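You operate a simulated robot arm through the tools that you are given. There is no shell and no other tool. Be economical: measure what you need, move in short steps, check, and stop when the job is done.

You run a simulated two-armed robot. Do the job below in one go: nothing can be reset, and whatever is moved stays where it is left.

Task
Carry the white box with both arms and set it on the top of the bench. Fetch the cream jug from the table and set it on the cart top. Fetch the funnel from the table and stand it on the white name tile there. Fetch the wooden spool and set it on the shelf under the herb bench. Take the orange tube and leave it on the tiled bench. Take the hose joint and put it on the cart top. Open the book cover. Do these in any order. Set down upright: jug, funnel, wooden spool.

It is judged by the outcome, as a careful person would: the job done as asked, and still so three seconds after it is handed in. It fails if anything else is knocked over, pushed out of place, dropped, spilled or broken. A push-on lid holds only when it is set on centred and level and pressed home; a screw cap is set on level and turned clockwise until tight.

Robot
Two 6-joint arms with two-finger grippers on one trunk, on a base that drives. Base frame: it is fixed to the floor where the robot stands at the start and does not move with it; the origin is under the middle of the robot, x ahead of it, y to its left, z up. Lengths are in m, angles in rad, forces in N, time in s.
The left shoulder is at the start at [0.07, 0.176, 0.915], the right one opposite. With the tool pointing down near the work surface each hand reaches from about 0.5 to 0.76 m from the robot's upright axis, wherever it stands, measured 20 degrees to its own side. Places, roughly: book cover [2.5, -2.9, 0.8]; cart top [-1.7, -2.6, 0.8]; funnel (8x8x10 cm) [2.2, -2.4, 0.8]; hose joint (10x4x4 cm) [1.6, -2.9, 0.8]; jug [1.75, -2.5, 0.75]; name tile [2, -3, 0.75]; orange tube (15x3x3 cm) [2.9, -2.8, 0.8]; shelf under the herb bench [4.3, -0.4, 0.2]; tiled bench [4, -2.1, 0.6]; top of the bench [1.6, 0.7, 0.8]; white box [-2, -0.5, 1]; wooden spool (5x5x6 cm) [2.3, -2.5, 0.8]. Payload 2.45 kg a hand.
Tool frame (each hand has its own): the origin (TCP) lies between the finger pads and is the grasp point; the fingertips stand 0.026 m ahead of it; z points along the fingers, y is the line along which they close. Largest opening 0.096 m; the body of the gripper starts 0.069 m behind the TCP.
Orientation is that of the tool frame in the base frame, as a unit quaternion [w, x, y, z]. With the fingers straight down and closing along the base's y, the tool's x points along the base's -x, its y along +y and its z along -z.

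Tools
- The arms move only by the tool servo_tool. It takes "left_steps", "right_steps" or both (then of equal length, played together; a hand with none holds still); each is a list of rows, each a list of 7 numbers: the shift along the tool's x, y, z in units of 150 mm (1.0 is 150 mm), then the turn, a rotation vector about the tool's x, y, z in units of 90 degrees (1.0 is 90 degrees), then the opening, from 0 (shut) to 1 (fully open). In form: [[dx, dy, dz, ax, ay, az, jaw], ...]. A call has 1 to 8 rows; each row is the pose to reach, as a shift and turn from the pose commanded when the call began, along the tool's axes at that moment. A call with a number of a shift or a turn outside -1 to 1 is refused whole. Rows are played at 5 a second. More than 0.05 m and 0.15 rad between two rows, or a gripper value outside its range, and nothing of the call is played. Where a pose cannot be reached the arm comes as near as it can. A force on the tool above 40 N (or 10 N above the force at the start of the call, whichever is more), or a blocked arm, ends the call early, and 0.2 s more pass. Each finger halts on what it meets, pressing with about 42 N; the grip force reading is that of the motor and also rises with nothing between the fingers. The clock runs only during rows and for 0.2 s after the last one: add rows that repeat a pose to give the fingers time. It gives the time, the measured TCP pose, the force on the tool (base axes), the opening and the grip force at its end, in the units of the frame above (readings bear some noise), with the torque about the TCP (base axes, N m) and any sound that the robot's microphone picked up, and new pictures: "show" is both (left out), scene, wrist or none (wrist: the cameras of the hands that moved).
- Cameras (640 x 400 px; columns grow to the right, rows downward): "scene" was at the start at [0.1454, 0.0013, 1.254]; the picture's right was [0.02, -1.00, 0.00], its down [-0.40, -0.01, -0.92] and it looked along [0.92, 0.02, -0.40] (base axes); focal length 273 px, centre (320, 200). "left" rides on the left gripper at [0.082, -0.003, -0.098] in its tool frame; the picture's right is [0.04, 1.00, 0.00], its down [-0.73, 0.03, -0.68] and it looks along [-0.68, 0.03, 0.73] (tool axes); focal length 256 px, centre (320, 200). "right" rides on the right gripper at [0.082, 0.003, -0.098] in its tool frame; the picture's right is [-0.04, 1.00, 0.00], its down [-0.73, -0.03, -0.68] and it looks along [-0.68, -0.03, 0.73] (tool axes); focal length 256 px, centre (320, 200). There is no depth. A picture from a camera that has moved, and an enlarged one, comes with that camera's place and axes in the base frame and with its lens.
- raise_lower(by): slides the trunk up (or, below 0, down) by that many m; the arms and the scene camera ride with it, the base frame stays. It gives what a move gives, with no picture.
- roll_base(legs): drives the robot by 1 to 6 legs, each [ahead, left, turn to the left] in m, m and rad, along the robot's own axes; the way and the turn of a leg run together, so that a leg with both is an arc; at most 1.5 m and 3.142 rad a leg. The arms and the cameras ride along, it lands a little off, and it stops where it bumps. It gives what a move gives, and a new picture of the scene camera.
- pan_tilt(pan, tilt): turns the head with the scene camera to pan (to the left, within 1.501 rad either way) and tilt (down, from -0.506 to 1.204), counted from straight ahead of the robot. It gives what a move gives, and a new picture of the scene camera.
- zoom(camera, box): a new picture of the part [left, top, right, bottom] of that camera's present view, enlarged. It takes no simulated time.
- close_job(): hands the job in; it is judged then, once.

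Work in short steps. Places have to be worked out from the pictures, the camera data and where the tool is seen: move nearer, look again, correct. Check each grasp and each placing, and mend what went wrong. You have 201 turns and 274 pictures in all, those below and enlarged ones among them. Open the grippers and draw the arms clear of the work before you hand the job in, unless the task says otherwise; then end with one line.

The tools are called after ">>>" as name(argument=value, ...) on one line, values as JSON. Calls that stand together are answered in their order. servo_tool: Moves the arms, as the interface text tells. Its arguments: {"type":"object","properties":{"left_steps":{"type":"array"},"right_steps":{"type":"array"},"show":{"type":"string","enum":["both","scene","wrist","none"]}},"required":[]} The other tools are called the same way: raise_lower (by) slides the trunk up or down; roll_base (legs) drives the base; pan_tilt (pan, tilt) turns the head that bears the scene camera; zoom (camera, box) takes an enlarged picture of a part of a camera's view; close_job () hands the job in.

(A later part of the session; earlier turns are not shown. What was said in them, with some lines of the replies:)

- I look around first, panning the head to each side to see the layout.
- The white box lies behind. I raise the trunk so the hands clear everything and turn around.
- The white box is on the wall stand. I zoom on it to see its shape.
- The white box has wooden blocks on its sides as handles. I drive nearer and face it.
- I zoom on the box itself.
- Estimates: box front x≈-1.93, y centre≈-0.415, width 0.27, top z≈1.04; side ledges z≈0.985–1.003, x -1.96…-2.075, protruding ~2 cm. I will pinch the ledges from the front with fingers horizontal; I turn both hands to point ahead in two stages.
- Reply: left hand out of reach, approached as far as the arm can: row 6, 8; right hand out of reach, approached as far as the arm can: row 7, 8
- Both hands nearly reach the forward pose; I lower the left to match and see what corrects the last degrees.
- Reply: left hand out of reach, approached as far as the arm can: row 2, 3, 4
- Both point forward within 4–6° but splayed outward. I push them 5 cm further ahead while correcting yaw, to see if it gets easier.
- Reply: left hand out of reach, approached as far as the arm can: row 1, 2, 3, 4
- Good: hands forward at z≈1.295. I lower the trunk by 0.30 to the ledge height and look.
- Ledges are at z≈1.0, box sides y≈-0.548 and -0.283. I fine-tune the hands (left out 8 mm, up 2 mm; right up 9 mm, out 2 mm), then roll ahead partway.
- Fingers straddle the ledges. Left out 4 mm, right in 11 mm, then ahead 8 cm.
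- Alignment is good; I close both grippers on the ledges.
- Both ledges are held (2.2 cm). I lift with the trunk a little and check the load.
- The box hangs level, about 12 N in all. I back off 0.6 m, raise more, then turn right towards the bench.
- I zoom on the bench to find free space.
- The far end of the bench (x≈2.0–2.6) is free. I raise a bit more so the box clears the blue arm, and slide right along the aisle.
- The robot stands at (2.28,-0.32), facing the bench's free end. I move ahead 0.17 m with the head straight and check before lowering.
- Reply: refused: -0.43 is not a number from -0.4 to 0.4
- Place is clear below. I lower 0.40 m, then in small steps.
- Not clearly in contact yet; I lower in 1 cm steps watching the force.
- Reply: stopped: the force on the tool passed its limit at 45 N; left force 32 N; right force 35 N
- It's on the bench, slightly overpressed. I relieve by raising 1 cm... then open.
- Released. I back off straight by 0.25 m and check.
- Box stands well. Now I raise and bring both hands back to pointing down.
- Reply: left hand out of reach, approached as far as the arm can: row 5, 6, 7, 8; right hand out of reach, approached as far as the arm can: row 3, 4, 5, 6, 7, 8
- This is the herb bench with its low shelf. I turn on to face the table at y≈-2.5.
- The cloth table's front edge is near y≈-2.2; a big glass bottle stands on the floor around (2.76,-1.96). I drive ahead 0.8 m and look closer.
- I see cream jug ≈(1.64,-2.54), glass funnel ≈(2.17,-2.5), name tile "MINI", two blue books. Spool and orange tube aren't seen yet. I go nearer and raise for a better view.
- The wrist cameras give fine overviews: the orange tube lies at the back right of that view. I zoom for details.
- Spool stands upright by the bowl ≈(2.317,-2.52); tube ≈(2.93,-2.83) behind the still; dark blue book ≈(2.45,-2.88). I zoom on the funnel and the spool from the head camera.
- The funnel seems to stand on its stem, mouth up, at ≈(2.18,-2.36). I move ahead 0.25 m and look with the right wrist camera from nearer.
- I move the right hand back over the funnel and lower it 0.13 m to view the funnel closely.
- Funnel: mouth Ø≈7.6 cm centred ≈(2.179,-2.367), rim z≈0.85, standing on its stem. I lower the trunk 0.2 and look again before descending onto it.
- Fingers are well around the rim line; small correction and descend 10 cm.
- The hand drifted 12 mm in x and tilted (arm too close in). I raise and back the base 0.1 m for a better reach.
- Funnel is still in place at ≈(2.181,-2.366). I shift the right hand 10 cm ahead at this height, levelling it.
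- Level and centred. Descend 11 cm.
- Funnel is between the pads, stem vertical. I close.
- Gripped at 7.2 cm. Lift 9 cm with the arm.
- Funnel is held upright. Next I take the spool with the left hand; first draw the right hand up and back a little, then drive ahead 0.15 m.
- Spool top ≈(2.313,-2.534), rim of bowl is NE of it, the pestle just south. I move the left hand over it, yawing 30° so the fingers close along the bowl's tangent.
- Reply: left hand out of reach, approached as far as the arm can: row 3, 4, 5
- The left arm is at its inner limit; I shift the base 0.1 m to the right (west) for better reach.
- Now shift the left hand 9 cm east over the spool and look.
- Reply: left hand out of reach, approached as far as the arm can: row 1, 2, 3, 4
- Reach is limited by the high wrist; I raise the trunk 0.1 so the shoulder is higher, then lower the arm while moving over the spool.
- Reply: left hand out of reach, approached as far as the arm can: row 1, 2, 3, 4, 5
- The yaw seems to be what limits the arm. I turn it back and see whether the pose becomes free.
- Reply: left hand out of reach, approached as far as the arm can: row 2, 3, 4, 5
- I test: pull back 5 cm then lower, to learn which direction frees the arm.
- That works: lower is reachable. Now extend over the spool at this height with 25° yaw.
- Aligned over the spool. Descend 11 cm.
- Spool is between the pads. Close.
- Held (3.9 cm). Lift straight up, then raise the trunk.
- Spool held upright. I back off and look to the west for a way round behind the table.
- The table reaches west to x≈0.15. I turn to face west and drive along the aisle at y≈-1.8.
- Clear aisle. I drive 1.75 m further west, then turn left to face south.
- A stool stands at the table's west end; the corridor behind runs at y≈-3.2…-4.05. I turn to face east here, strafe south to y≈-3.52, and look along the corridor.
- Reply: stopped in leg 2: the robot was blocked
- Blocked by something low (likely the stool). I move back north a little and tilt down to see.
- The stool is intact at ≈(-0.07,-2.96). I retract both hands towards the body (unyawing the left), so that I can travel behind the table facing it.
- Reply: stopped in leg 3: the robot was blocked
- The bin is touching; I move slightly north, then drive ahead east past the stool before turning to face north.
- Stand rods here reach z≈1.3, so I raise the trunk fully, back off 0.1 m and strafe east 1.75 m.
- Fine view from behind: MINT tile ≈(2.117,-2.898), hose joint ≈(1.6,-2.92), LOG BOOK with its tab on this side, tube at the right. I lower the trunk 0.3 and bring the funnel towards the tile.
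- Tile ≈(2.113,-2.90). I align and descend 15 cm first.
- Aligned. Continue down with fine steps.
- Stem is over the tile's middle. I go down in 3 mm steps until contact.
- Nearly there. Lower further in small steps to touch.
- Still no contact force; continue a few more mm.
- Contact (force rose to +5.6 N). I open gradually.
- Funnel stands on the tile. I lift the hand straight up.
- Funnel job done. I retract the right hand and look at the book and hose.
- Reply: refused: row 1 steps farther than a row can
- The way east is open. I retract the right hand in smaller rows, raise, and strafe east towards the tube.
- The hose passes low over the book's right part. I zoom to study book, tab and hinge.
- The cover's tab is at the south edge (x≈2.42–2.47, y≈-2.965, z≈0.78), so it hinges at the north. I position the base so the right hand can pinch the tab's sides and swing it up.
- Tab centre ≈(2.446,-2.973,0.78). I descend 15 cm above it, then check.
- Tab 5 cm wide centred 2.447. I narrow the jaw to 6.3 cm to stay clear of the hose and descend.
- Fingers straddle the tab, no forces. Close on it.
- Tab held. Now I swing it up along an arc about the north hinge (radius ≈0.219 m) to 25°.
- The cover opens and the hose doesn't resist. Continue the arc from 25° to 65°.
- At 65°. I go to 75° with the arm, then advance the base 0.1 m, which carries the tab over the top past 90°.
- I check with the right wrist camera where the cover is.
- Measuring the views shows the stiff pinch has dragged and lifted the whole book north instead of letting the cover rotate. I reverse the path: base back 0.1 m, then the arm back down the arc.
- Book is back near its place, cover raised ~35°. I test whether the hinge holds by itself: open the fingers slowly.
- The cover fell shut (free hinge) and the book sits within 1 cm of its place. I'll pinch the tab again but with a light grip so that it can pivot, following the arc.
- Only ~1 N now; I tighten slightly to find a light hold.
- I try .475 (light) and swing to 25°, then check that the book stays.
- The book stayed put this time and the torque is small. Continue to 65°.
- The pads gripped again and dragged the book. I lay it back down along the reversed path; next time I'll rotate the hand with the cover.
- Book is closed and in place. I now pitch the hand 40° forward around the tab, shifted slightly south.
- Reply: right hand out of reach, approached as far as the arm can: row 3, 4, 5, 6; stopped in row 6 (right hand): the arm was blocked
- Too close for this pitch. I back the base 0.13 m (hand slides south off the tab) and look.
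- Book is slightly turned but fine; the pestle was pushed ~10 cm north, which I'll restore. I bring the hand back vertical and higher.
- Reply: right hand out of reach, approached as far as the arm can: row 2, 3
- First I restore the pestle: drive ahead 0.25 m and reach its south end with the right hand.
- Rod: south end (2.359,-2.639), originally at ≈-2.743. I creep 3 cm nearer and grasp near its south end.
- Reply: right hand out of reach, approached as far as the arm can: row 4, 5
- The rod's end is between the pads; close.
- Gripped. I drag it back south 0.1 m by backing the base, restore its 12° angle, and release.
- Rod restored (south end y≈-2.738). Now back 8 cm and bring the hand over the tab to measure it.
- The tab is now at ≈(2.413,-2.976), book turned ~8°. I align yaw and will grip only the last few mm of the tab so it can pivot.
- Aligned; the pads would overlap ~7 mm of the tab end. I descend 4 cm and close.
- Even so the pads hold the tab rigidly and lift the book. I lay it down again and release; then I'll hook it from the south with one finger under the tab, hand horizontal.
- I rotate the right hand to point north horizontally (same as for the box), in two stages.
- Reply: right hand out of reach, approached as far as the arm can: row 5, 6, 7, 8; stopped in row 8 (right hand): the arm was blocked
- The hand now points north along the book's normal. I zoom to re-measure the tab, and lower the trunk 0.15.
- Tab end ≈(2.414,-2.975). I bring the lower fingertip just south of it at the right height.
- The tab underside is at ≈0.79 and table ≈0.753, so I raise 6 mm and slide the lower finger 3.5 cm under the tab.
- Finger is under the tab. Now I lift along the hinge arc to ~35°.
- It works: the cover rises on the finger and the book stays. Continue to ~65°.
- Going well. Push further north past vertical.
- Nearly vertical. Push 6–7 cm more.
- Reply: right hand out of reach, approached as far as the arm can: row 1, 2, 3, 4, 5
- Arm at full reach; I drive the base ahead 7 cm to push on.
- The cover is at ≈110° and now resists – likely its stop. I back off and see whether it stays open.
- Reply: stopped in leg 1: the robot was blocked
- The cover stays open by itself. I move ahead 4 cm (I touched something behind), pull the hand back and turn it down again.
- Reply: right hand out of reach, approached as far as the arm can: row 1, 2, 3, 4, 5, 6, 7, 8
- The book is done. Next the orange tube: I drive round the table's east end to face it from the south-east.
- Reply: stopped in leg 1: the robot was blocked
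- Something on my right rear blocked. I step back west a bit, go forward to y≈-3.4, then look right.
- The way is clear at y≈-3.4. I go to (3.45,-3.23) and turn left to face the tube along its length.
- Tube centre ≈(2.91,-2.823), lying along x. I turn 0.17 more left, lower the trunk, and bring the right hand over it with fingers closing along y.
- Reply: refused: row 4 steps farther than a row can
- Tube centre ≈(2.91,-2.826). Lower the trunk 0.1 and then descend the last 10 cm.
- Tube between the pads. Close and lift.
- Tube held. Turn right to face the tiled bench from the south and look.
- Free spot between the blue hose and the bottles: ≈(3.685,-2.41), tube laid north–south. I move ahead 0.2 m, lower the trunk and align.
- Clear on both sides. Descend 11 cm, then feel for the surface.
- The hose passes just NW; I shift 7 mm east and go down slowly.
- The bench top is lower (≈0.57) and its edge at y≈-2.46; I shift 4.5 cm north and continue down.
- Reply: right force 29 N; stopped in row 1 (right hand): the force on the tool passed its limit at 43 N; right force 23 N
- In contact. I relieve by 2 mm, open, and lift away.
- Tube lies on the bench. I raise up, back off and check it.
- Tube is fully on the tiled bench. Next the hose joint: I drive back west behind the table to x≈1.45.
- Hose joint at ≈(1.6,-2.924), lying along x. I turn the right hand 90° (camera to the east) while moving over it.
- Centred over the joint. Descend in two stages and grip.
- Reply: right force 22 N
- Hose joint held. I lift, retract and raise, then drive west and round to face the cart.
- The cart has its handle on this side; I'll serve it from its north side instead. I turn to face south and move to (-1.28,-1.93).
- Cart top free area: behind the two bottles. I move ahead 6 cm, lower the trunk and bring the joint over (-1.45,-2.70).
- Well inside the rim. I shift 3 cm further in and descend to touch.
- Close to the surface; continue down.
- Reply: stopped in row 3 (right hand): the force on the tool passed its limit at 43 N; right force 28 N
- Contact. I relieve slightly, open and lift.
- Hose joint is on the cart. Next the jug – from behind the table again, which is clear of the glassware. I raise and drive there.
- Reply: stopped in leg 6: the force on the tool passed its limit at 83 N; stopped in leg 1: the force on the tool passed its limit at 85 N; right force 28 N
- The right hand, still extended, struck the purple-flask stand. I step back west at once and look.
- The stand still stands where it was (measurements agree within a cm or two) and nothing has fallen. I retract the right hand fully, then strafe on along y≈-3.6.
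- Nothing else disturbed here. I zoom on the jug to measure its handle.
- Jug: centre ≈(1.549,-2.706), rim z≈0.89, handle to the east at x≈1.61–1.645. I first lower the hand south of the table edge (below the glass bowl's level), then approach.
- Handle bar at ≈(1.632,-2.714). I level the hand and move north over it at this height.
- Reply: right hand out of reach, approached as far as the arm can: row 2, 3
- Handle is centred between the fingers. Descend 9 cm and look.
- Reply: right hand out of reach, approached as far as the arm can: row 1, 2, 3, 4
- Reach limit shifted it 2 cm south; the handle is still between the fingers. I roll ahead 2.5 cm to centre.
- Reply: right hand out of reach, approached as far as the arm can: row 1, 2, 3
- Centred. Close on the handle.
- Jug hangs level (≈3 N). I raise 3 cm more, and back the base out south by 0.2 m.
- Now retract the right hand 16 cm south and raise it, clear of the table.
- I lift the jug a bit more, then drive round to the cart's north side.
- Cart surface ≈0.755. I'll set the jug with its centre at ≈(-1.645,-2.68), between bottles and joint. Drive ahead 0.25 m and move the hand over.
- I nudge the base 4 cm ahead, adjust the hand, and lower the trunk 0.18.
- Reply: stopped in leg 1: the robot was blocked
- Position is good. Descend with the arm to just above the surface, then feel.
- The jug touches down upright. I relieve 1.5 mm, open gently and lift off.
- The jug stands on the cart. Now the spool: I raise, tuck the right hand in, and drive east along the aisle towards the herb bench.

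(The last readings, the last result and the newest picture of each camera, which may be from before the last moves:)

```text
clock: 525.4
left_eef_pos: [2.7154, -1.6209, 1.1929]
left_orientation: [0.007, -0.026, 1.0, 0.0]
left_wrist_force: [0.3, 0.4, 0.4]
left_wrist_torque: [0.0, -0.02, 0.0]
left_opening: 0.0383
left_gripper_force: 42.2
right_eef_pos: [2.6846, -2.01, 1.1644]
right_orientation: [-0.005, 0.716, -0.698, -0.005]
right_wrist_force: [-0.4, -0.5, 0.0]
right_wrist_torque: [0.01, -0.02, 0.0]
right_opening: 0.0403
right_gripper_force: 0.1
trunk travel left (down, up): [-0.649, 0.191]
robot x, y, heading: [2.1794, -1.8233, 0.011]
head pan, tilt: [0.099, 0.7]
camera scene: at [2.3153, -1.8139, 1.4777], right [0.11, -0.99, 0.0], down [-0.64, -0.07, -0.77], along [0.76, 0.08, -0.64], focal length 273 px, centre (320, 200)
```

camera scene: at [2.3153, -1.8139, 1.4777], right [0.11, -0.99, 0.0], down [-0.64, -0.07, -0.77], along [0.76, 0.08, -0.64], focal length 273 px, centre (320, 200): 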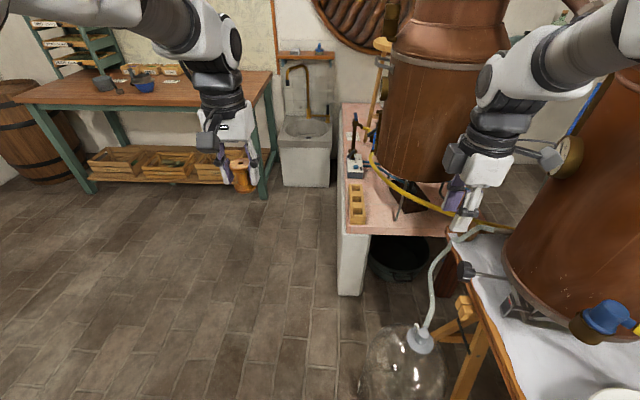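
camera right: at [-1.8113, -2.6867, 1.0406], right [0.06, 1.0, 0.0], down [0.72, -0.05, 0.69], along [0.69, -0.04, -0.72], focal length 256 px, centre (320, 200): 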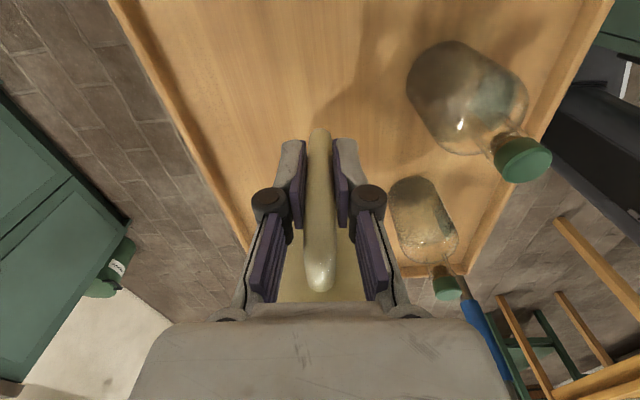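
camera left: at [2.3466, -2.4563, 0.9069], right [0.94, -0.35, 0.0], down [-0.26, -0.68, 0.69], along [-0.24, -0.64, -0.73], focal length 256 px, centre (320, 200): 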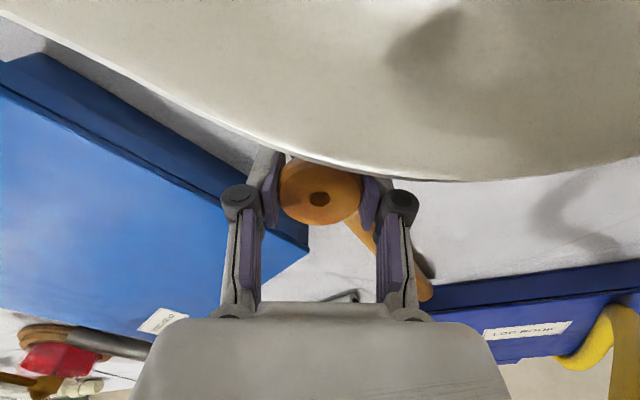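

>>> roll_base(legs=[[0.08, 0.3, 0], [0, 0.72, 0], [0.5, 0, 0]])

>>> zoom(camera="scene", box=[120, 100, 440, 300])

```text
clock: 533.5
left_eef_pos: [3.2884, -0.591, 1.1939]
left_orientation: [0.007, -0.025, 1.0, 0.0]
left_wrist_force: [0.1, 0.4, 0.2]
left_wrist_torque: [0.0, -0.04, -0.04]
left_opening: 0.0383
left_gripper_force: 41.6
right_eef_pos: [3.256, -0.9785, 1.1644]
right_orientation: [-0.005, 0.716, -0.698, -0.005]
right_wrist_force: [-0.6, -0.6, -0.3]
right_wrist_torque: [0.03, -0.01, -0.01]
right_opening: 0.0406
right_gripper_force: 0.0
trunk travel left (down, up): [-0.649, 0.191]
robot x, y, heading: [2.7464, -0.7934, 0.007]
head pan, tilt: [0.099, 0.7]
camera scene: at [2.8873, -0.7836, 1.4777], right [0.11, -0.99, 0.0], down [-0.64, -0.07, -0.77], along [0.76, 0.08, -0.64], focal length 273 px, centre (320, 200)
```

scene: 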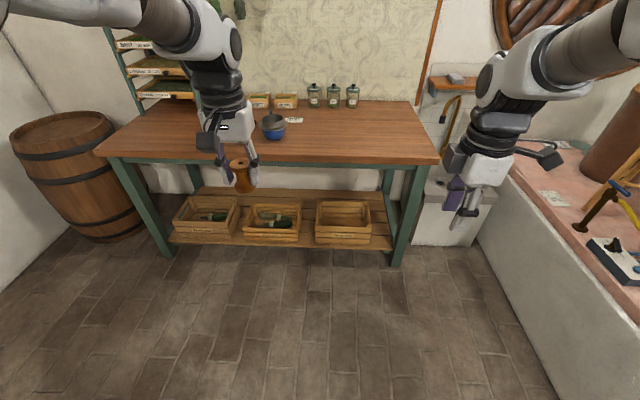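

```text
2.00 times, centred on (280, 200) of scene
camera zoom: at [2.8873, -0.7836, 1.4777], right [0.11, -0.99, 0.0], down [-0.64, -0.07, -0.77], along [0.76, 0.08, -0.64], focal length 546 px, centre (400, 200)
```

zoom: 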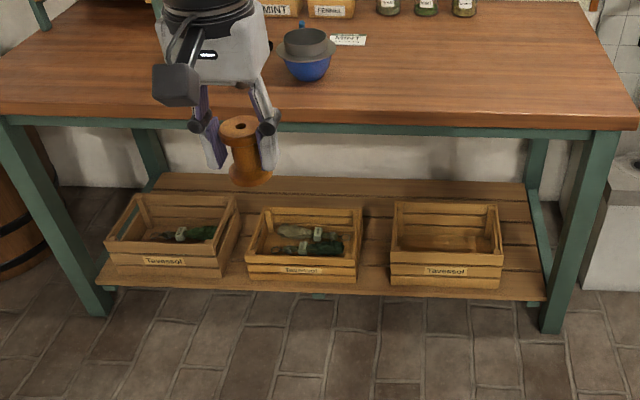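

The shelf has a free place at its right front, between the third crate and the leg, around (4.0,-1.04). I drive to (3.2,-1.235) and lower the trunk in front of it.

>>> roll_base(legs=[[0, -0.44, 0], [0.42, 0, 0]])

>>> raise_lower(by=-0.4)

>>> zoom(camera="left", box=[0, 0, 640, 400])

```text
clock: 538.4
left_eef_pos: [3.7091, -1.0258, 1.1931]
left_orientation: [0.008, -0.024, 1.0, -0.001]
left_wrist_force: [0.2, 0.3, 0.2]
left_wrist_torque: [0.03, 0.0, -0.02]
left_opening: 0.0382
left_gripper_force: 41.7
right_eef_pos: [3.6765, -1.4148, 1.1638]
right_orientation: [-0.005, 0.715, -0.699, -0.005]
right_wrist_force: [-0.1, 0.1, 0.0]
right_wrist_torque: [0.0, 0.02, -0.02]
right_opening: 0.0406
right_gripper_force: 0.1
trunk travel left (down, up): [-0.649, 0.191]
robot x, y, heading: [3.1736, -1.2268, 0.003]
head pan, tilt: [0.099, 0.7]
camera scene: at [3.3086, -1.2181, 1.4777], right [0.1, -0.99, 0.0], down [-0.64, -0.07, -0.77], along [0.76, 0.08, -0.64], focal length 273 px, centre (320, 200)
```

scene: 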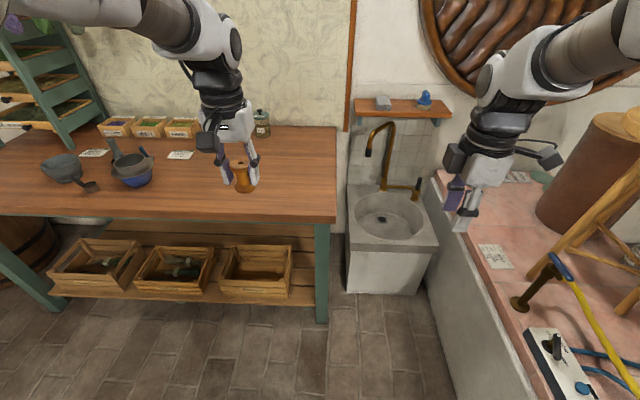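

```text
clock: 542.2
left_eef_pos: [3.7098, -1.0278, 0.7934]
left_orientation: [0.008, -0.025, 1.0, 0.0]
left_wrist_force: [-0.3, -0.9, -0.2]
left_wrist_torque: [0.0, -0.03, -0.01]
left_opening: 0.0383
left_gripper_force: 42.0
right_eef_pos: [3.6764, -1.4156, 0.764]
right_orientation: [-0.005, 0.715, -0.699, -0.006]
right_wrist_force: [-0.2, -1.2, -0.5]
right_wrist_torque: [0.0, 0.01, 0.02]
right_opening: 0.0404
right_gripper_force: 0.0
trunk travel left (down, up): [-0.249, 0.591]
robot x, y, heading: [3.1716, -1.2275, 0.005]
head pan, tilt: [0.099, 0.7]
```

```text
1.00 times, centred on (320, 200) of left (not enlarged: the box is as wide or as high as the picture)
camera zoom: at [3.6281, -1.0334, 0.8912], right [-0.09, 1.0, 0.0], down [0.72, 0.07, 0.69], along [0.69, 0.06, -0.72], focal length 256 px, centre (320, 200)
```

zoom: 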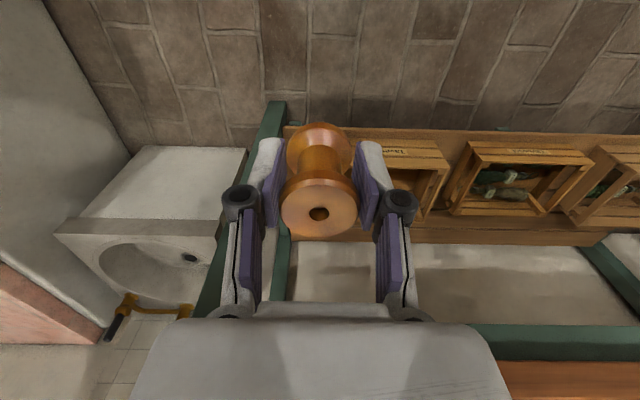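

Shelf edge there is x≈4.0, leg at y≈-1.11, crate side y≈-0.985. I lower the trunk further and look with the head camera.

>>> raise_lower(by=-0.24)

>>> pan_tilt(pan=0.15, tilt=0.75)

>>> zoom(camera="scene", box=[180, 80, 400, 220])

```text
clock: 544.7
left_eef_pos: [3.7099, -1.0268, 0.5534]
left_orientation: [0.008, -0.025, 1.0, -0.001]
left_wrist_force: [-0.6, 0.5, -0.6]
left_wrist_torque: [0.02, -0.01, 0.0]
left_opening: 0.0382
left_gripper_force: 41.9
right_eef_pos: [3.6777, -1.415, 0.5243]
right_orientation: [-0.005, 0.715, -0.7, -0.005]
right_wrist_force: [0.4, 0.6, 0.7]
right_wrist_torque: [-0.02, 0.01, -0.02]
right_opening: 0.0401
right_gripper_force: 0.0
trunk travel left (down, up): [-0.009, 0.831]
robot x, y, heading: [3.1734, -1.23, 0.003]
head pan, tilt: [0.099, 0.7]
```

```text
clock: 545.4
left_eef_pos: [3.7098, -1.0268, 0.5533]
left_orientation: [0.007, -0.025, 1.0, -0.001]
left_wrist_force: [0.1, 0.5, -0.3]
left_wrist_torque: [-0.03, 0.02, 0.02]
left_opening: 0.0383
left_gripper_force: 42.0
right_eef_pos: [3.6778, -1.4149, 0.5241]
right_orientation: [-0.004, 0.715, -0.699, -0.006]
right_wrist_force: [0.5, 0.6, -1.1]
right_wrist_torque: [0.04, 0.0, 0.0]
right_opening: 0.0404
right_gripper_force: 0.0
trunk travel left (down, up): [-0.009, 0.831]
robot x, y, heading: [3.1724, -1.2267, 0.009]
head pan, tilt: [0.15, 0.75]
camera scene: at [3.3066, -1.2142, 0.8334], right [0.15, -0.99, 0.0], down [-0.67, -0.11, -0.73], along [0.72, 0.11, -0.68], focal length 273 px, centre (320, 200)
```

scene: 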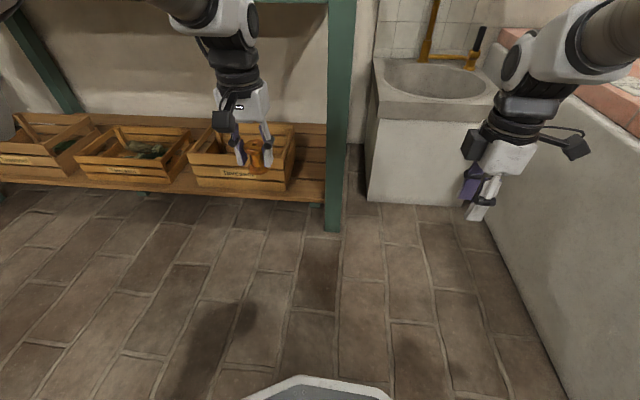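

```text
2.86 times, centred on (290, 150) of scene
camera zoom: at [3.3066, -1.2142, 0.8334], right [0.15, -0.99, 0.0], down [-0.67, -0.11, -0.73], along [0.72, 0.11, -0.68], focal length 780 px, centre (406, 343)
```

zoom: 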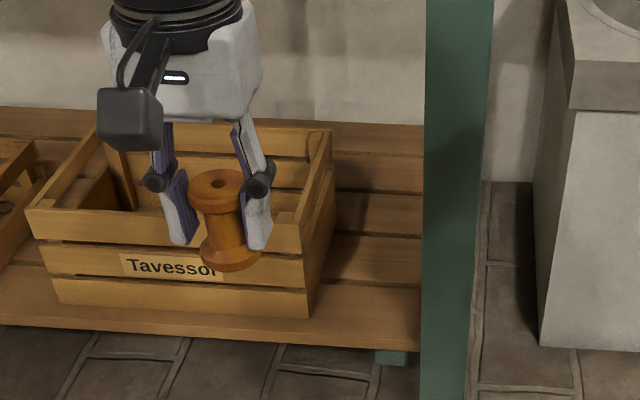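

The gap is ~14 cm (y −0.986…−1.13); target (4.03,−1.058). I roll ahead 0.17 m and lower the left hand in front of the shelf.

>>> roll_base(legs=[[0.17, 0, 0]])

>>> servo_tool(left_steps=[[0, -0.05, 0.25, 0, 0, 0, 0.2], [0, -0.1, 0.5, 0, 0, 0, 0.2], [0, -0.15, 0.75, 0, 0, 0, 0.2], [0, -0.2, 1.0, 0, 0, 0, 0.2]], show="none")

>>> servo_tool(left_steps=[[0, 0, 0.25, 0, 0, 0, 0.2], [0, 0, 0.5, 0, 0, 0, 0.2], [0, 0, 0.64, 0, 0, 0, 0.2]], show="both")

```text
clock: 546.8
left_eef_pos: [3.8817, -1.0264, 0.5537]
left_orientation: [0.008, -0.023, 1.0, 0.0]
left_wrist_force: [0.1, 0.9, -0.4]
left_wrist_torque: [0.0, -0.02, 0.01]
left_opening: 0.0383
left_gripper_force: 42.0
right_eef_pos: [3.8476, -1.4161, 0.5251]
right_orientation: [-0.004, 0.715, -0.699, -0.005]
right_wrist_force: [-0.1, 0.4, 0.3]
right_wrist_torque: [-0.01, -0.02, 0.0]
right_opening: 0.0403
right_gripper_force: 0.1
trunk travel left (down, up): [-0.009, 0.831]
robot x, y, heading: [3.3408, -1.2251, 0.007]
head pan, tilt: [0.15, 0.75]
camera scene: at [3.4778, -1.2135, 0.8333], right [0.15, -0.99, 0.0], down [-0.67, -0.1, -0.73], along [0.72, 0.11, -0.68], focal length 273 px, centre (320, 200)
```

scene: 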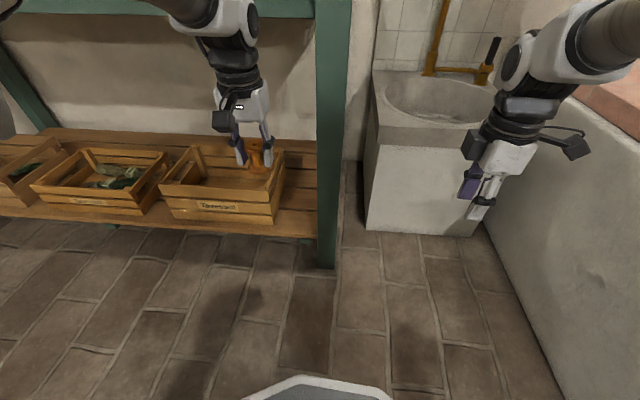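

```text
clock: 547.8
left_eef_pos: [3.8859, -1.0576, 0.4043]
left_orientation: [0.007, -0.024, 1.0, -0.001]
left_wrist_force: [-0.7, 0.6, -0.3]
left_wrist_torque: [-0.02, 0.03, -0.03]
left_opening: 0.0381
left_gripper_force: 42.1
right_eef_pos: [3.848, -1.4155, 0.525]
right_orientation: [-0.004, 0.715, -0.699, -0.006]
right_wrist_force: [0.1, 1.1, -0.2]
right_wrist_torque: [0.03, -0.02, 0.0]
right_opening: 0.0403
right_gripper_force: 0.1
trunk travel left (down, up): [-0.009, 0.831]
robot x, y, heading: [3.3441, -1.2295, 0.007]
head pan, tilt: [0.15, 0.75]
```

```text
clock: 548.6
left_eef_pos: [3.8871, -1.059, 0.3077]
left_orientation: [0.008, -0.024, 1.0, -0.001]
left_wrist_force: [-0.3, -1.2, 0.0]
left_wrist_torque: [0.01, -0.01, -0.02]
left_opening: 0.0384
left_gripper_force: 41.9
right_eef_pos: [3.848, -1.416, 0.5242]
right_orientation: [-0.005, 0.715, -0.699, -0.005]
right_wrist_force: [0.5, 0.3, 0.6]
right_wrist_torque: [-0.03, 0.0, 0.02]
right_opening: 0.0401
right_gripper_force: 0.1
trunk travel left (down, up): [-0.009, 0.831]
robot x, y, heading: [3.3421, -1.2265, 0.005]
head pan, tilt: [0.15, 0.75]
camera scene: at [3.4779, -1.2135, 0.8334], right [0.15, -0.99, 0.0], down [-0.67, -0.1, -0.73], along [0.72, 0.11, -0.68], focal length 273 px, centre (320, 200)
camera left: at [3.8049, -1.0646, 0.405], right [-0.09, 1.0, 0.0], down [0.72, 0.06, 0.69], along [0.69, 0.06, -0.72], focal length 256 px, centre (320, 200)
```

scene: 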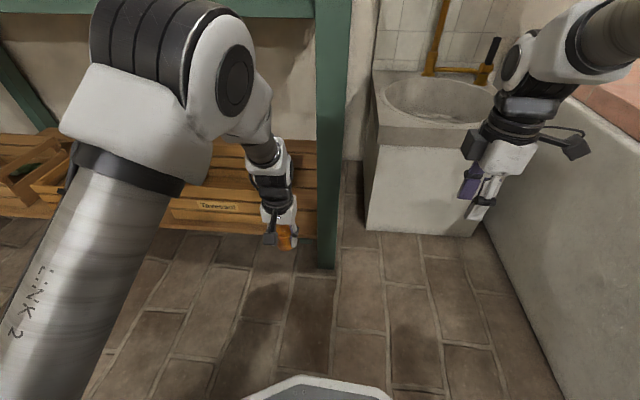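
left: 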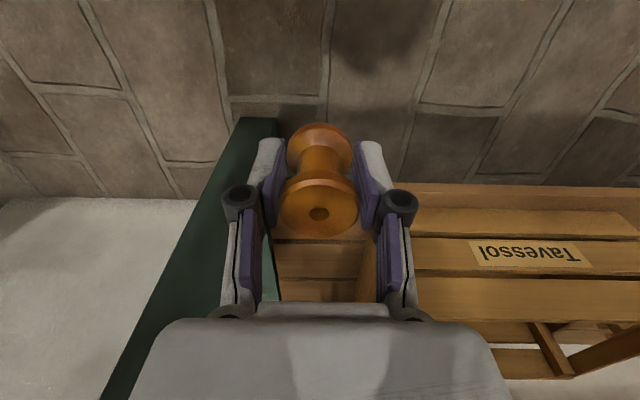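

Aligned with the gap (centre y≈-1.04). I move in 14 cm at this height.

>>> servo_tool(left_steps=[[-0.2, 0.079, 0, 0, 0, 0, 0.2], [-0.4, 0.079, 0, 0, 0, 0, 0.2], [-0.6, 0.079, 0, 0, 0, 0, 0.2], [-0.8, 0.079, 0, 0, 0, 0, 0.2], [-0.96, 0.079, 0, 0, 0, 0, 0.2]], show="wrist")

```text
clock: 549.8
left_eef_pos: [4.0299, -1.0376, 0.3099]
left_orientation: [0.008, -0.024, 1.0, -0.001]
left_wrist_force: [-0.4, 0.9, -1.5]
left_wrist_torque: [0.0, -0.02, -0.01]
left_opening: 0.0381
left_gripper_force: 42.1
right_eef_pos: [3.8484, -1.4141, 0.5233]
right_orientation: [-0.004, 0.715, -0.699, -0.006]
right_wrist_force: [0.4, 1.0, 0.0]
right_wrist_torque: [-0.02, 0.0, 0.02]
right_opening: 0.0401
right_gripper_force: 0.1
trunk travel left (down, up): [-0.009, 0.831]
robot x, y, heading: [3.343, -1.2245, 0.0]
head pan, tilt: [0.15, 0.75]
camera left: at [3.9485, -1.0447, 0.4073], right [-0.09, 1.0, 0.0], down [0.72, 0.06, 0.69], along [0.69, 0.06, -0.72], focal length 256 px, centre (320, 200)
```

left: 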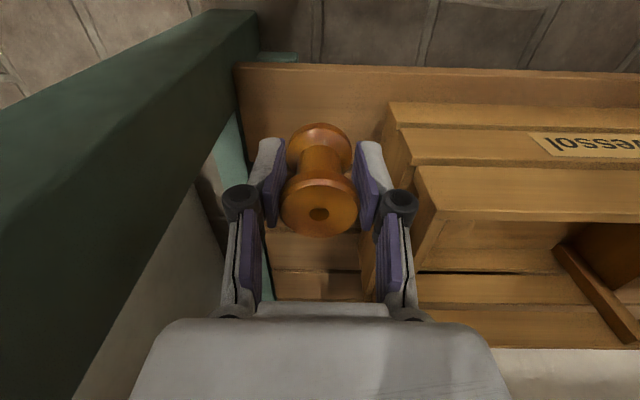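

Clear on both sides; I shift 1 cm towards the leg and lower gently.

>>> servo_tool(left_steps=[[0, -0.065, 0, 0, 0, 0, 0.2], [0, -0.065, 0.12, 0, 0, 0, 0.2], [0, -0.065, 0.24, 0, 0, 0, 0.2], [0, -0.065, 0.3, 0, 0, 0, 0.2], [0, -0.065, 0.33, 0, 0, 0, 0.2]], show="wrist")

```text
clock: 551.0
left_eef_pos: [4.0324, -1.0482, 0.2604]
left_orientation: [0.008, -0.024, 1.0, -0.001]
left_wrist_force: [-0.1, -0.2, 0.1]
left_wrist_torque: [-0.04, -0.02, -0.03]
left_opening: 0.038
left_gripper_force: 42.1
right_eef_pos: [3.8475, -1.4148, 0.5256]
right_orientation: [-0.005, 0.715, -0.699, -0.006]
right_wrist_force: [-0.1, -0.1, -0.4]
right_wrist_torque: [-0.02, -0.03, 0.0]
right_opening: 0.0404
right_gripper_force: 0.0
trunk travel left (down, up): [-0.009, 0.831]
robot x, y, heading: [3.3413, -1.2272, 0.012]
head pan, tilt: [0.15, 0.75]
camera left: at [3.9495, -1.0548, 0.3578], right [-0.09, 1.0, 0.0], down [0.72, 0.06, 0.69], along [0.69, 0.06, -0.72], focal length 256 px, centre (320, 200)
```

left: 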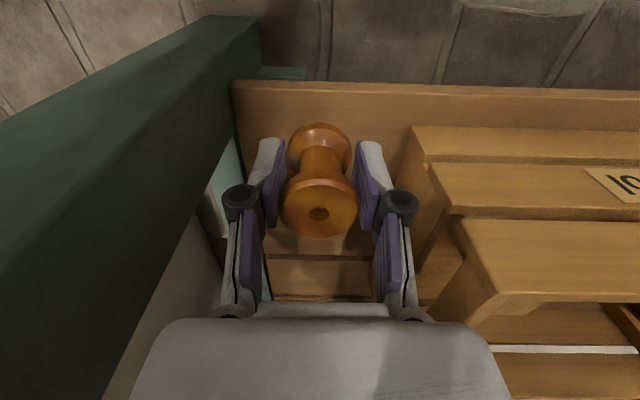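

>>> servo_tool(left_steps=[[0, 0, 0.025, 0, 0, 0, 0.2], [0, 0, 0.05, 0, 0, 0, 0.2], [0, 0, 0.075, 0, 0, 0, 0.2], [0, 0, 0.1, 0, 0, 0, 0.2]], show="none")

```text
clock: 552.0
left_eef_pos: [4.031, -1.0463, 0.2446]
left_orientation: [0.008, -0.023, 1.0, -0.001]
left_wrist_force: [-0.3, -0.3, -1.0]
left_wrist_torque: [0.01, -0.02, 0.02]
left_opening: 0.0385
left_gripper_force: 42.0
right_eef_pos: [3.8482, -1.4142, 0.5239]
right_orientation: [-0.004, 0.715, -0.699, -0.005]
right_wrist_force: [0.5, -0.5, 0.4]
right_wrist_torque: [0.02, 0.02, -0.02]
right_opening: 0.0404
right_gripper_force: 0.0
trunk travel left (down, up): [-0.009, 0.831]
robot x, y, heading: [3.3446, -1.225, 0.0]
head pan, tilt: [0.15, 0.75]
```

>>> servo_tool(left_steps=[[0, 0, 0.025, 0, 0, 0, 0.2], [0, 0, 0.05, 0, 0, 0, 0.2], [0, 0, 0.075, 0, 0, 0, 0.2], [0, 0, 0.1, 0, 0, 0, 0.2], [0, 0, 0.12, 0, 0, 0, 0.2]], show="wrist")

```text
clock: 553.2
left_eef_pos: [4.0322, -1.0483, 0.2281]
left_orientation: [0.009, -0.024, 1.0, -0.001]
left_wrist_force: [-0.1, -0.5, 0.4]
left_wrist_torque: [0.0, -0.03, 0.01]
left_opening: 0.0385
left_gripper_force: 42.1
right_eef_pos: [3.8476, -1.4152, 0.5228]
right_orientation: [-0.004, 0.715, -0.699, -0.005]
right_wrist_force: [-0.9, 0.6, 0.0]
right_wrist_torque: [0.01, -0.01, -0.03]
right_opening: 0.0402
right_gripper_force: 0.1
trunk travel left (down, up): [-0.009, 0.831]
robot x, y, heading: [3.3441, -1.2271, 0.005]
head pan, tilt: [0.15, 0.75]
camera left: at [3.95, -1.0546, 0.3253], right [-0.09, 1.0, 0.0], down [0.72, 0.06, 0.69], along [0.69, 0.06, -0.72], focal length 256 px, centre (320, 200)
```

left: 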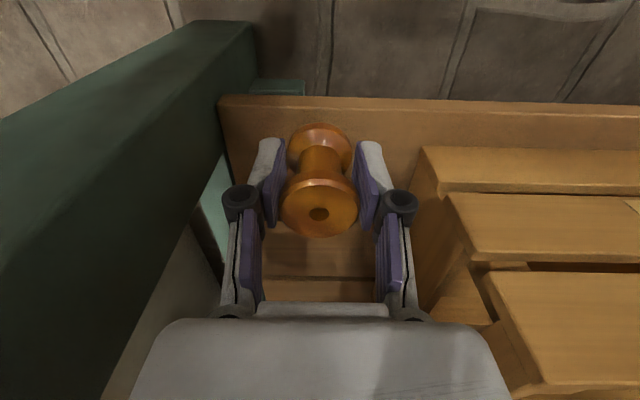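

The shelf's front edge is at x≈4.013, so the spool must go deeper. I raise 1 cm, move in 4.5 cm more, and descend again.

>>> servo_tool(left_steps=[[0, 0, -0.07, 0, 0, 0, 0.2], [-0.15, 0, -0.07, 0, 0, 0, 0.2], [-0.3, 0, -0.07, 0, 0, 0, 0.2], [-0.3, 0, -0.03, 0, 0, 0, 0.2], [-0.3, 0, 0, 0, 0, 0, 0.2]], show="none")

>>> servo_tool(left_steps=[[0, 0, 0.025, 0, 0, 0, 0.2], [0, 0, 0.05, 0, 0, 0, 0.2], [0, 0, 0.075, 0, 0, 0, 0.2], [0, 0, 0.1, 0, 0, 0, 0.2], [0, 0, 0.12, 0, 0, 0, 0.2]], show="wrist")

```text
clock: 554.4
left_eef_pos: [4.0761, -1.0453, 0.2284]
left_orientation: [0.008, -0.024, 1.0, -0.001]
left_wrist_force: [0.0, 0.3, -0.2]
left_wrist_torque: [-0.01, 0.01, 0.02]
left_opening: 0.0381
left_gripper_force: 41.8
right_eef_pos: [3.8468, -1.4149, 0.524]
right_orientation: [-0.004, 0.715, -0.699, -0.006]
right_wrist_force: [-0.2, 0.6, -0.3]
right_wrist_torque: [0.02, -0.01, -0.02]
right_opening: 0.0402
right_gripper_force: 0.0
trunk travel left (down, up): [-0.009, 0.831]
robot x, y, heading: [3.3418, -1.2262, 0.006]
head pan, tilt: [0.15, 0.75]
```

```text
clock: 555.6
left_eef_pos: [4.0772, -1.0456, 0.2096]
left_orientation: [0.007, -0.024, 1.0, -0.001]
left_wrist_force: [-0.6, -0.8, 0.5]
left_wrist_torque: [0.01, 0.01, -0.02]
left_opening: 0.0381
left_gripper_force: 42.0
right_eef_pos: [3.8479, -1.4145, 0.5246]
right_orientation: [-0.004, 0.715, -0.699, -0.005]
right_wrist_force: [-0.3, 0.4, -0.1]
right_wrist_torque: [-0.03, -0.03, 0.03]
right_opening: 0.0404
right_gripper_force: 0.1
trunk travel left (down, up): [-0.009, 0.831]
robot x, y, heading: [3.3434, -1.2249, 0.003]
head pan, tilt: [0.15, 0.75]
camera left: at [3.9952, -1.0529, 0.3075], right [-0.09, 1.0, 0.0], down [0.72, 0.06, 0.69], along [0.69, 0.06, -0.72], focal length 256 px, centre (320, 200)
```

left: 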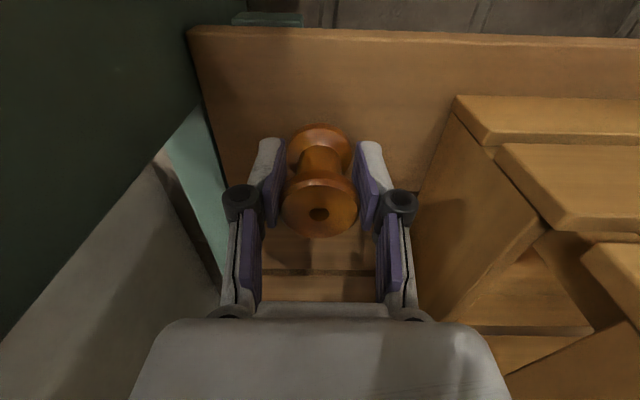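

>>> servo_tool(left_steps=[[0, 0, 0.025, 0, 0, 0, 0.2], [0, 0, 0.05, 0, 0, 0, 0.2], [0, 0, 0.075, 0, 0, 0, 0.2], [0, 0, 0.1, 0, 0, 0, 0.2]], show="none")

>>> servo_tool(left_steps=[[0, 0, 0.02, 0, 0, 0, 0.2], [0, 0, 0.04, 0, 0, 0, 0.2], [0, 0, 0.06, 0, 0, 0, 0.2], [0, 0, 0.06, 0, 0, 0, 0.2]], show="wrist")

```text
clock: 556.6
left_eef_pos: [4.0789, -1.0457, 0.2002]
left_orientation: [0.014, -0.023, 1.0, 0.0]
left_wrist_force: [-7.1, -1.8, 35.4]
left_wrist_torque: [-0.01, 0.02, 0.01]
left_opening: 0.0383
left_gripper_force: 42.8
right_eef_pos: [3.8459, -1.4158, 0.5273]
right_orientation: [-0.006, 0.715, -0.699, -0.004]
right_wrist_force: [0.2, 0.3, 0.7]
right_wrist_torque: [-0.01, -0.03, 0.0]
right_opening: 0.0402
right_gripper_force: 0.0
trunk travel left (down, up): [-0.009, 0.831]
robot x, y, heading: [3.3449, -1.2278, 0.001]
head pan, tilt: [0.15, 0.75]
```

```text
clock: 557.6
left_eef_pos: [4.0767, -1.0459, 0.1886]
left_orientation: [0.01, -0.023, 1.0, 0.0]
left_wrist_force: [6.0, -4.3, 25.0]
left_wrist_torque: [-0.06, -0.23, -0.01]
left_opening: 0.04
left_gripper_force: 42.1
right_eef_pos: [3.847, -1.4163, 0.5252]
right_orientation: [-0.005, 0.715, -0.699, -0.005]
right_wrist_force: [0.5, -0.4, 0.5]
right_wrist_torque: [-0.02, -0.01, 0.01]
right_opening: 0.0401
right_gripper_force: 0.1
trunk travel left (down, up): [-0.009, 0.831]
robot x, y, heading: [3.341, -1.2292, 0.0]
head pan, tilt: [0.15, 0.75]
camera left: at [3.9951, -1.0528, 0.2862], right [-0.09, 1.0, 0.0], down [0.72, 0.06, 0.69], along [0.69, 0.06, -0.72], focal length 256 px, centre (320, 200)
```

left: 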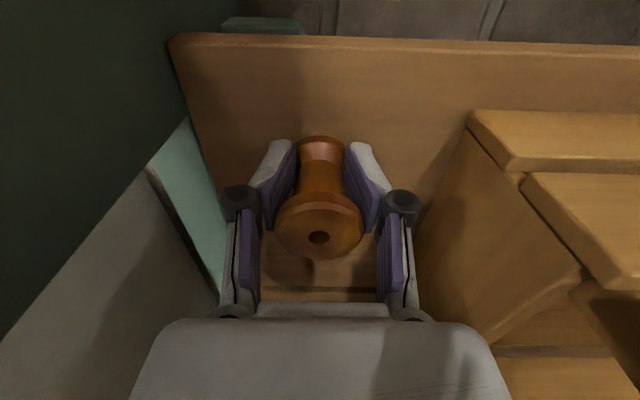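

The spool stands on the shelf (fingers slid slightly lower on it). I relieve, open gently and lift straight up.

>>> servo_tool(left_steps=[[0, 0, -0.02, 0, 0, 0, 0.2], [0, 0, -0.02, 0, 0, 0, 0.45], [0, 0, -0.02, 0, 0, 0, 0.55], [0, 0, -0.02, 0, 0, 0, 0.62], [0, 0, -0.15, 0, 0, 0, 0.62], [0, 0, -0.35, 0, 0, 0, 0.62], [0, 0, -0.55, 0, 0, 0, 0.62], [0, 0, -0.65, 0, 0, 0, 0.62]], show="wrist")

```text
clock: 559.4
left_eef_pos: [4.0756, -1.0461, 0.2837]
left_orientation: [0.008, -0.023, 1.0, -0.001]
left_wrist_force: [-0.3, 0.2, -0.2]
left_wrist_torque: [0.03, -0.01, -0.03]
left_opening: 0.0597
left_gripper_force: 0.1
right_eef_pos: [3.8483, -1.4156, 0.5246]
right_orientation: [-0.005, 0.715, -0.699, -0.005]
right_wrist_force: [0.1, 0.0, -0.5]
right_wrist_torque: [-0.01, -0.03, 0.02]
right_opening: 0.0403
right_gripper_force: 0.1
trunk travel left (down, up): [-0.009, 0.831]
robot x, y, heading: [3.3394, -1.2255, 0.004]
head pan, tilt: [0.15, 0.75]
camera left: at [3.9932, -1.0521, 0.381], right [-0.09, 1.0, 0.0], down [0.72, 0.06, 0.69], along [0.69, 0.06, -0.72], focal length 256 px, centre (320, 200)
```

left: 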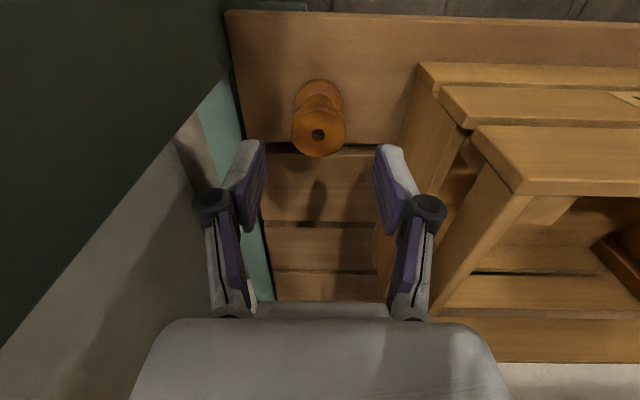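

The spool stands upright on the shelf. I back off, raise, and check it.

>>> roll_base(legs=[[-0.45, 0, 0]])

>>> zoom(camera="scene", box=[180, 60, 400, 200])

>>> raise_lower(by=0.4)

```text
clock: 562.1
left_eef_pos: [3.6247, -1.0464, 0.2816]
left_orientation: [0.009, -0.025, 1.0, -0.001]
left_wrist_force: [0.1, -0.8, 0.3]
left_wrist_torque: [0.01, 0.02, -0.02]
left_opening: 0.0596
left_gripper_force: 0.1
right_eef_pos: [3.4005, -1.4161, 0.524]
right_orientation: [-0.005, 0.716, -0.699, -0.005]
right_wrist_force: [0.2, -0.6, 1.0]
right_wrist_torque: [-0.03, -0.01, 0.01]
right_opening: 0.0402
right_gripper_force: 0.2
trunk travel left (down, up): [-0.009, 0.831]
robot x, y, heading: [2.8916, -1.2286, 0.001]
head pan, tilt: [0.15, 0.75]
camera scene: at [3.0292, -1.2155, 0.8334], right [0.16, -0.99, 0.0], down [-0.67, -0.11, -0.73], along [0.72, 0.11, -0.68], focal length 273 px, centre (320, 200)
```

scene: 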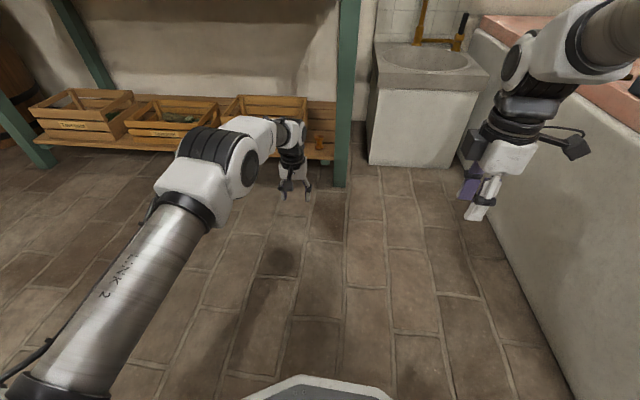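

```text
2.86 times, centred on (290, 130) of scene
camera zoom: at [3.0292, -1.2155, 0.8334], right [0.16, -0.99, 0.0], down [-0.67, -0.11, -0.73], along [0.72, 0.11, -0.68], focal length 780 px, centre (406, 400)
```

zoom: 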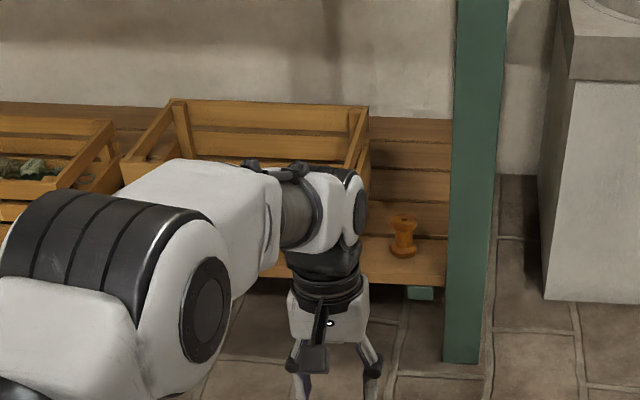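

```text
clock: 566.0
left_eef_pos: [3.6251, -1.0462, 0.6835]
left_orientation: [0.008, -0.025, 1.0, -0.001]
left_wrist_force: [-0.1, -0.6, 0.2]
left_wrist_torque: [0.0, 0.05, 0.03]
left_opening: 0.0597
left_gripper_force: 0.1
right_eef_pos: [3.4011, -1.4169, 0.9234]
right_orientation: [-0.004, 0.716, -0.698, -0.005]
right_wrist_force: [-0.6, 0.2, -1.0]
right_wrist_torque: [-0.04, -0.03, -0.01]
right_opening: 0.0403
right_gripper_force: 0.0
trunk travel left (down, up): [-0.409, 0.431]
robot x, y, heading: [2.8945, -1.2248, 0.005]
head pan, tilt: [0.15, 0.75]
```

All seven parts are done: box, jug, joint, funnel, spool, tube and book have all been checked in pictures, and both hands are empty and clear. I hand in.

>>> servo_tool(left_steps=[[0, 0, 0, 0, 0, 0, 1], [0, 0, 0, 0, 0, 0, 1]], right_steps=[[0, 0, 0, 0, 0, 0, 1], [0, 0, 0, 0, 0, 0, 1]], show="none")

>>> close_job()

```text
clock: 566.6
left_eef_pos: [3.6267, -1.0462, 0.6837]
left_orientation: [0.008, -0.025, 1.0, 0.0]
left_wrist_force: [0.1, -0.2, 0.5]
left_wrist_torque: [0.0, -0.02, 0.0]
left_opening: 0.0959
left_gripper_force: 0.0
right_eef_pos: [3.4008, -1.4173, 0.9256]
right_orientation: [-0.004, 0.716, -0.698, -0.004]
right_wrist_force: [-0.4, 0.0, 0.1]
right_wrist_torque: [0.03, -0.03, 0.03]
right_opening: 0.096
right_gripper_force: 0.0
trunk travel left (down, up): [-0.409, 0.431]
robot x, y, heading: [2.896, -1.2311, 0.01]
head pan, tilt: [0.15, 0.75]
```

```text
The job is handed in.
```

All seven parts are done and handed in, but I struck the purple-flask stand twice (over 80 N; it stayed upright, within about 3 cm by my pictures), slid the book 3 cm out of place, pushed a wooden rod about 10 cm and put it back, and bumped the stool, a bin and the cart.
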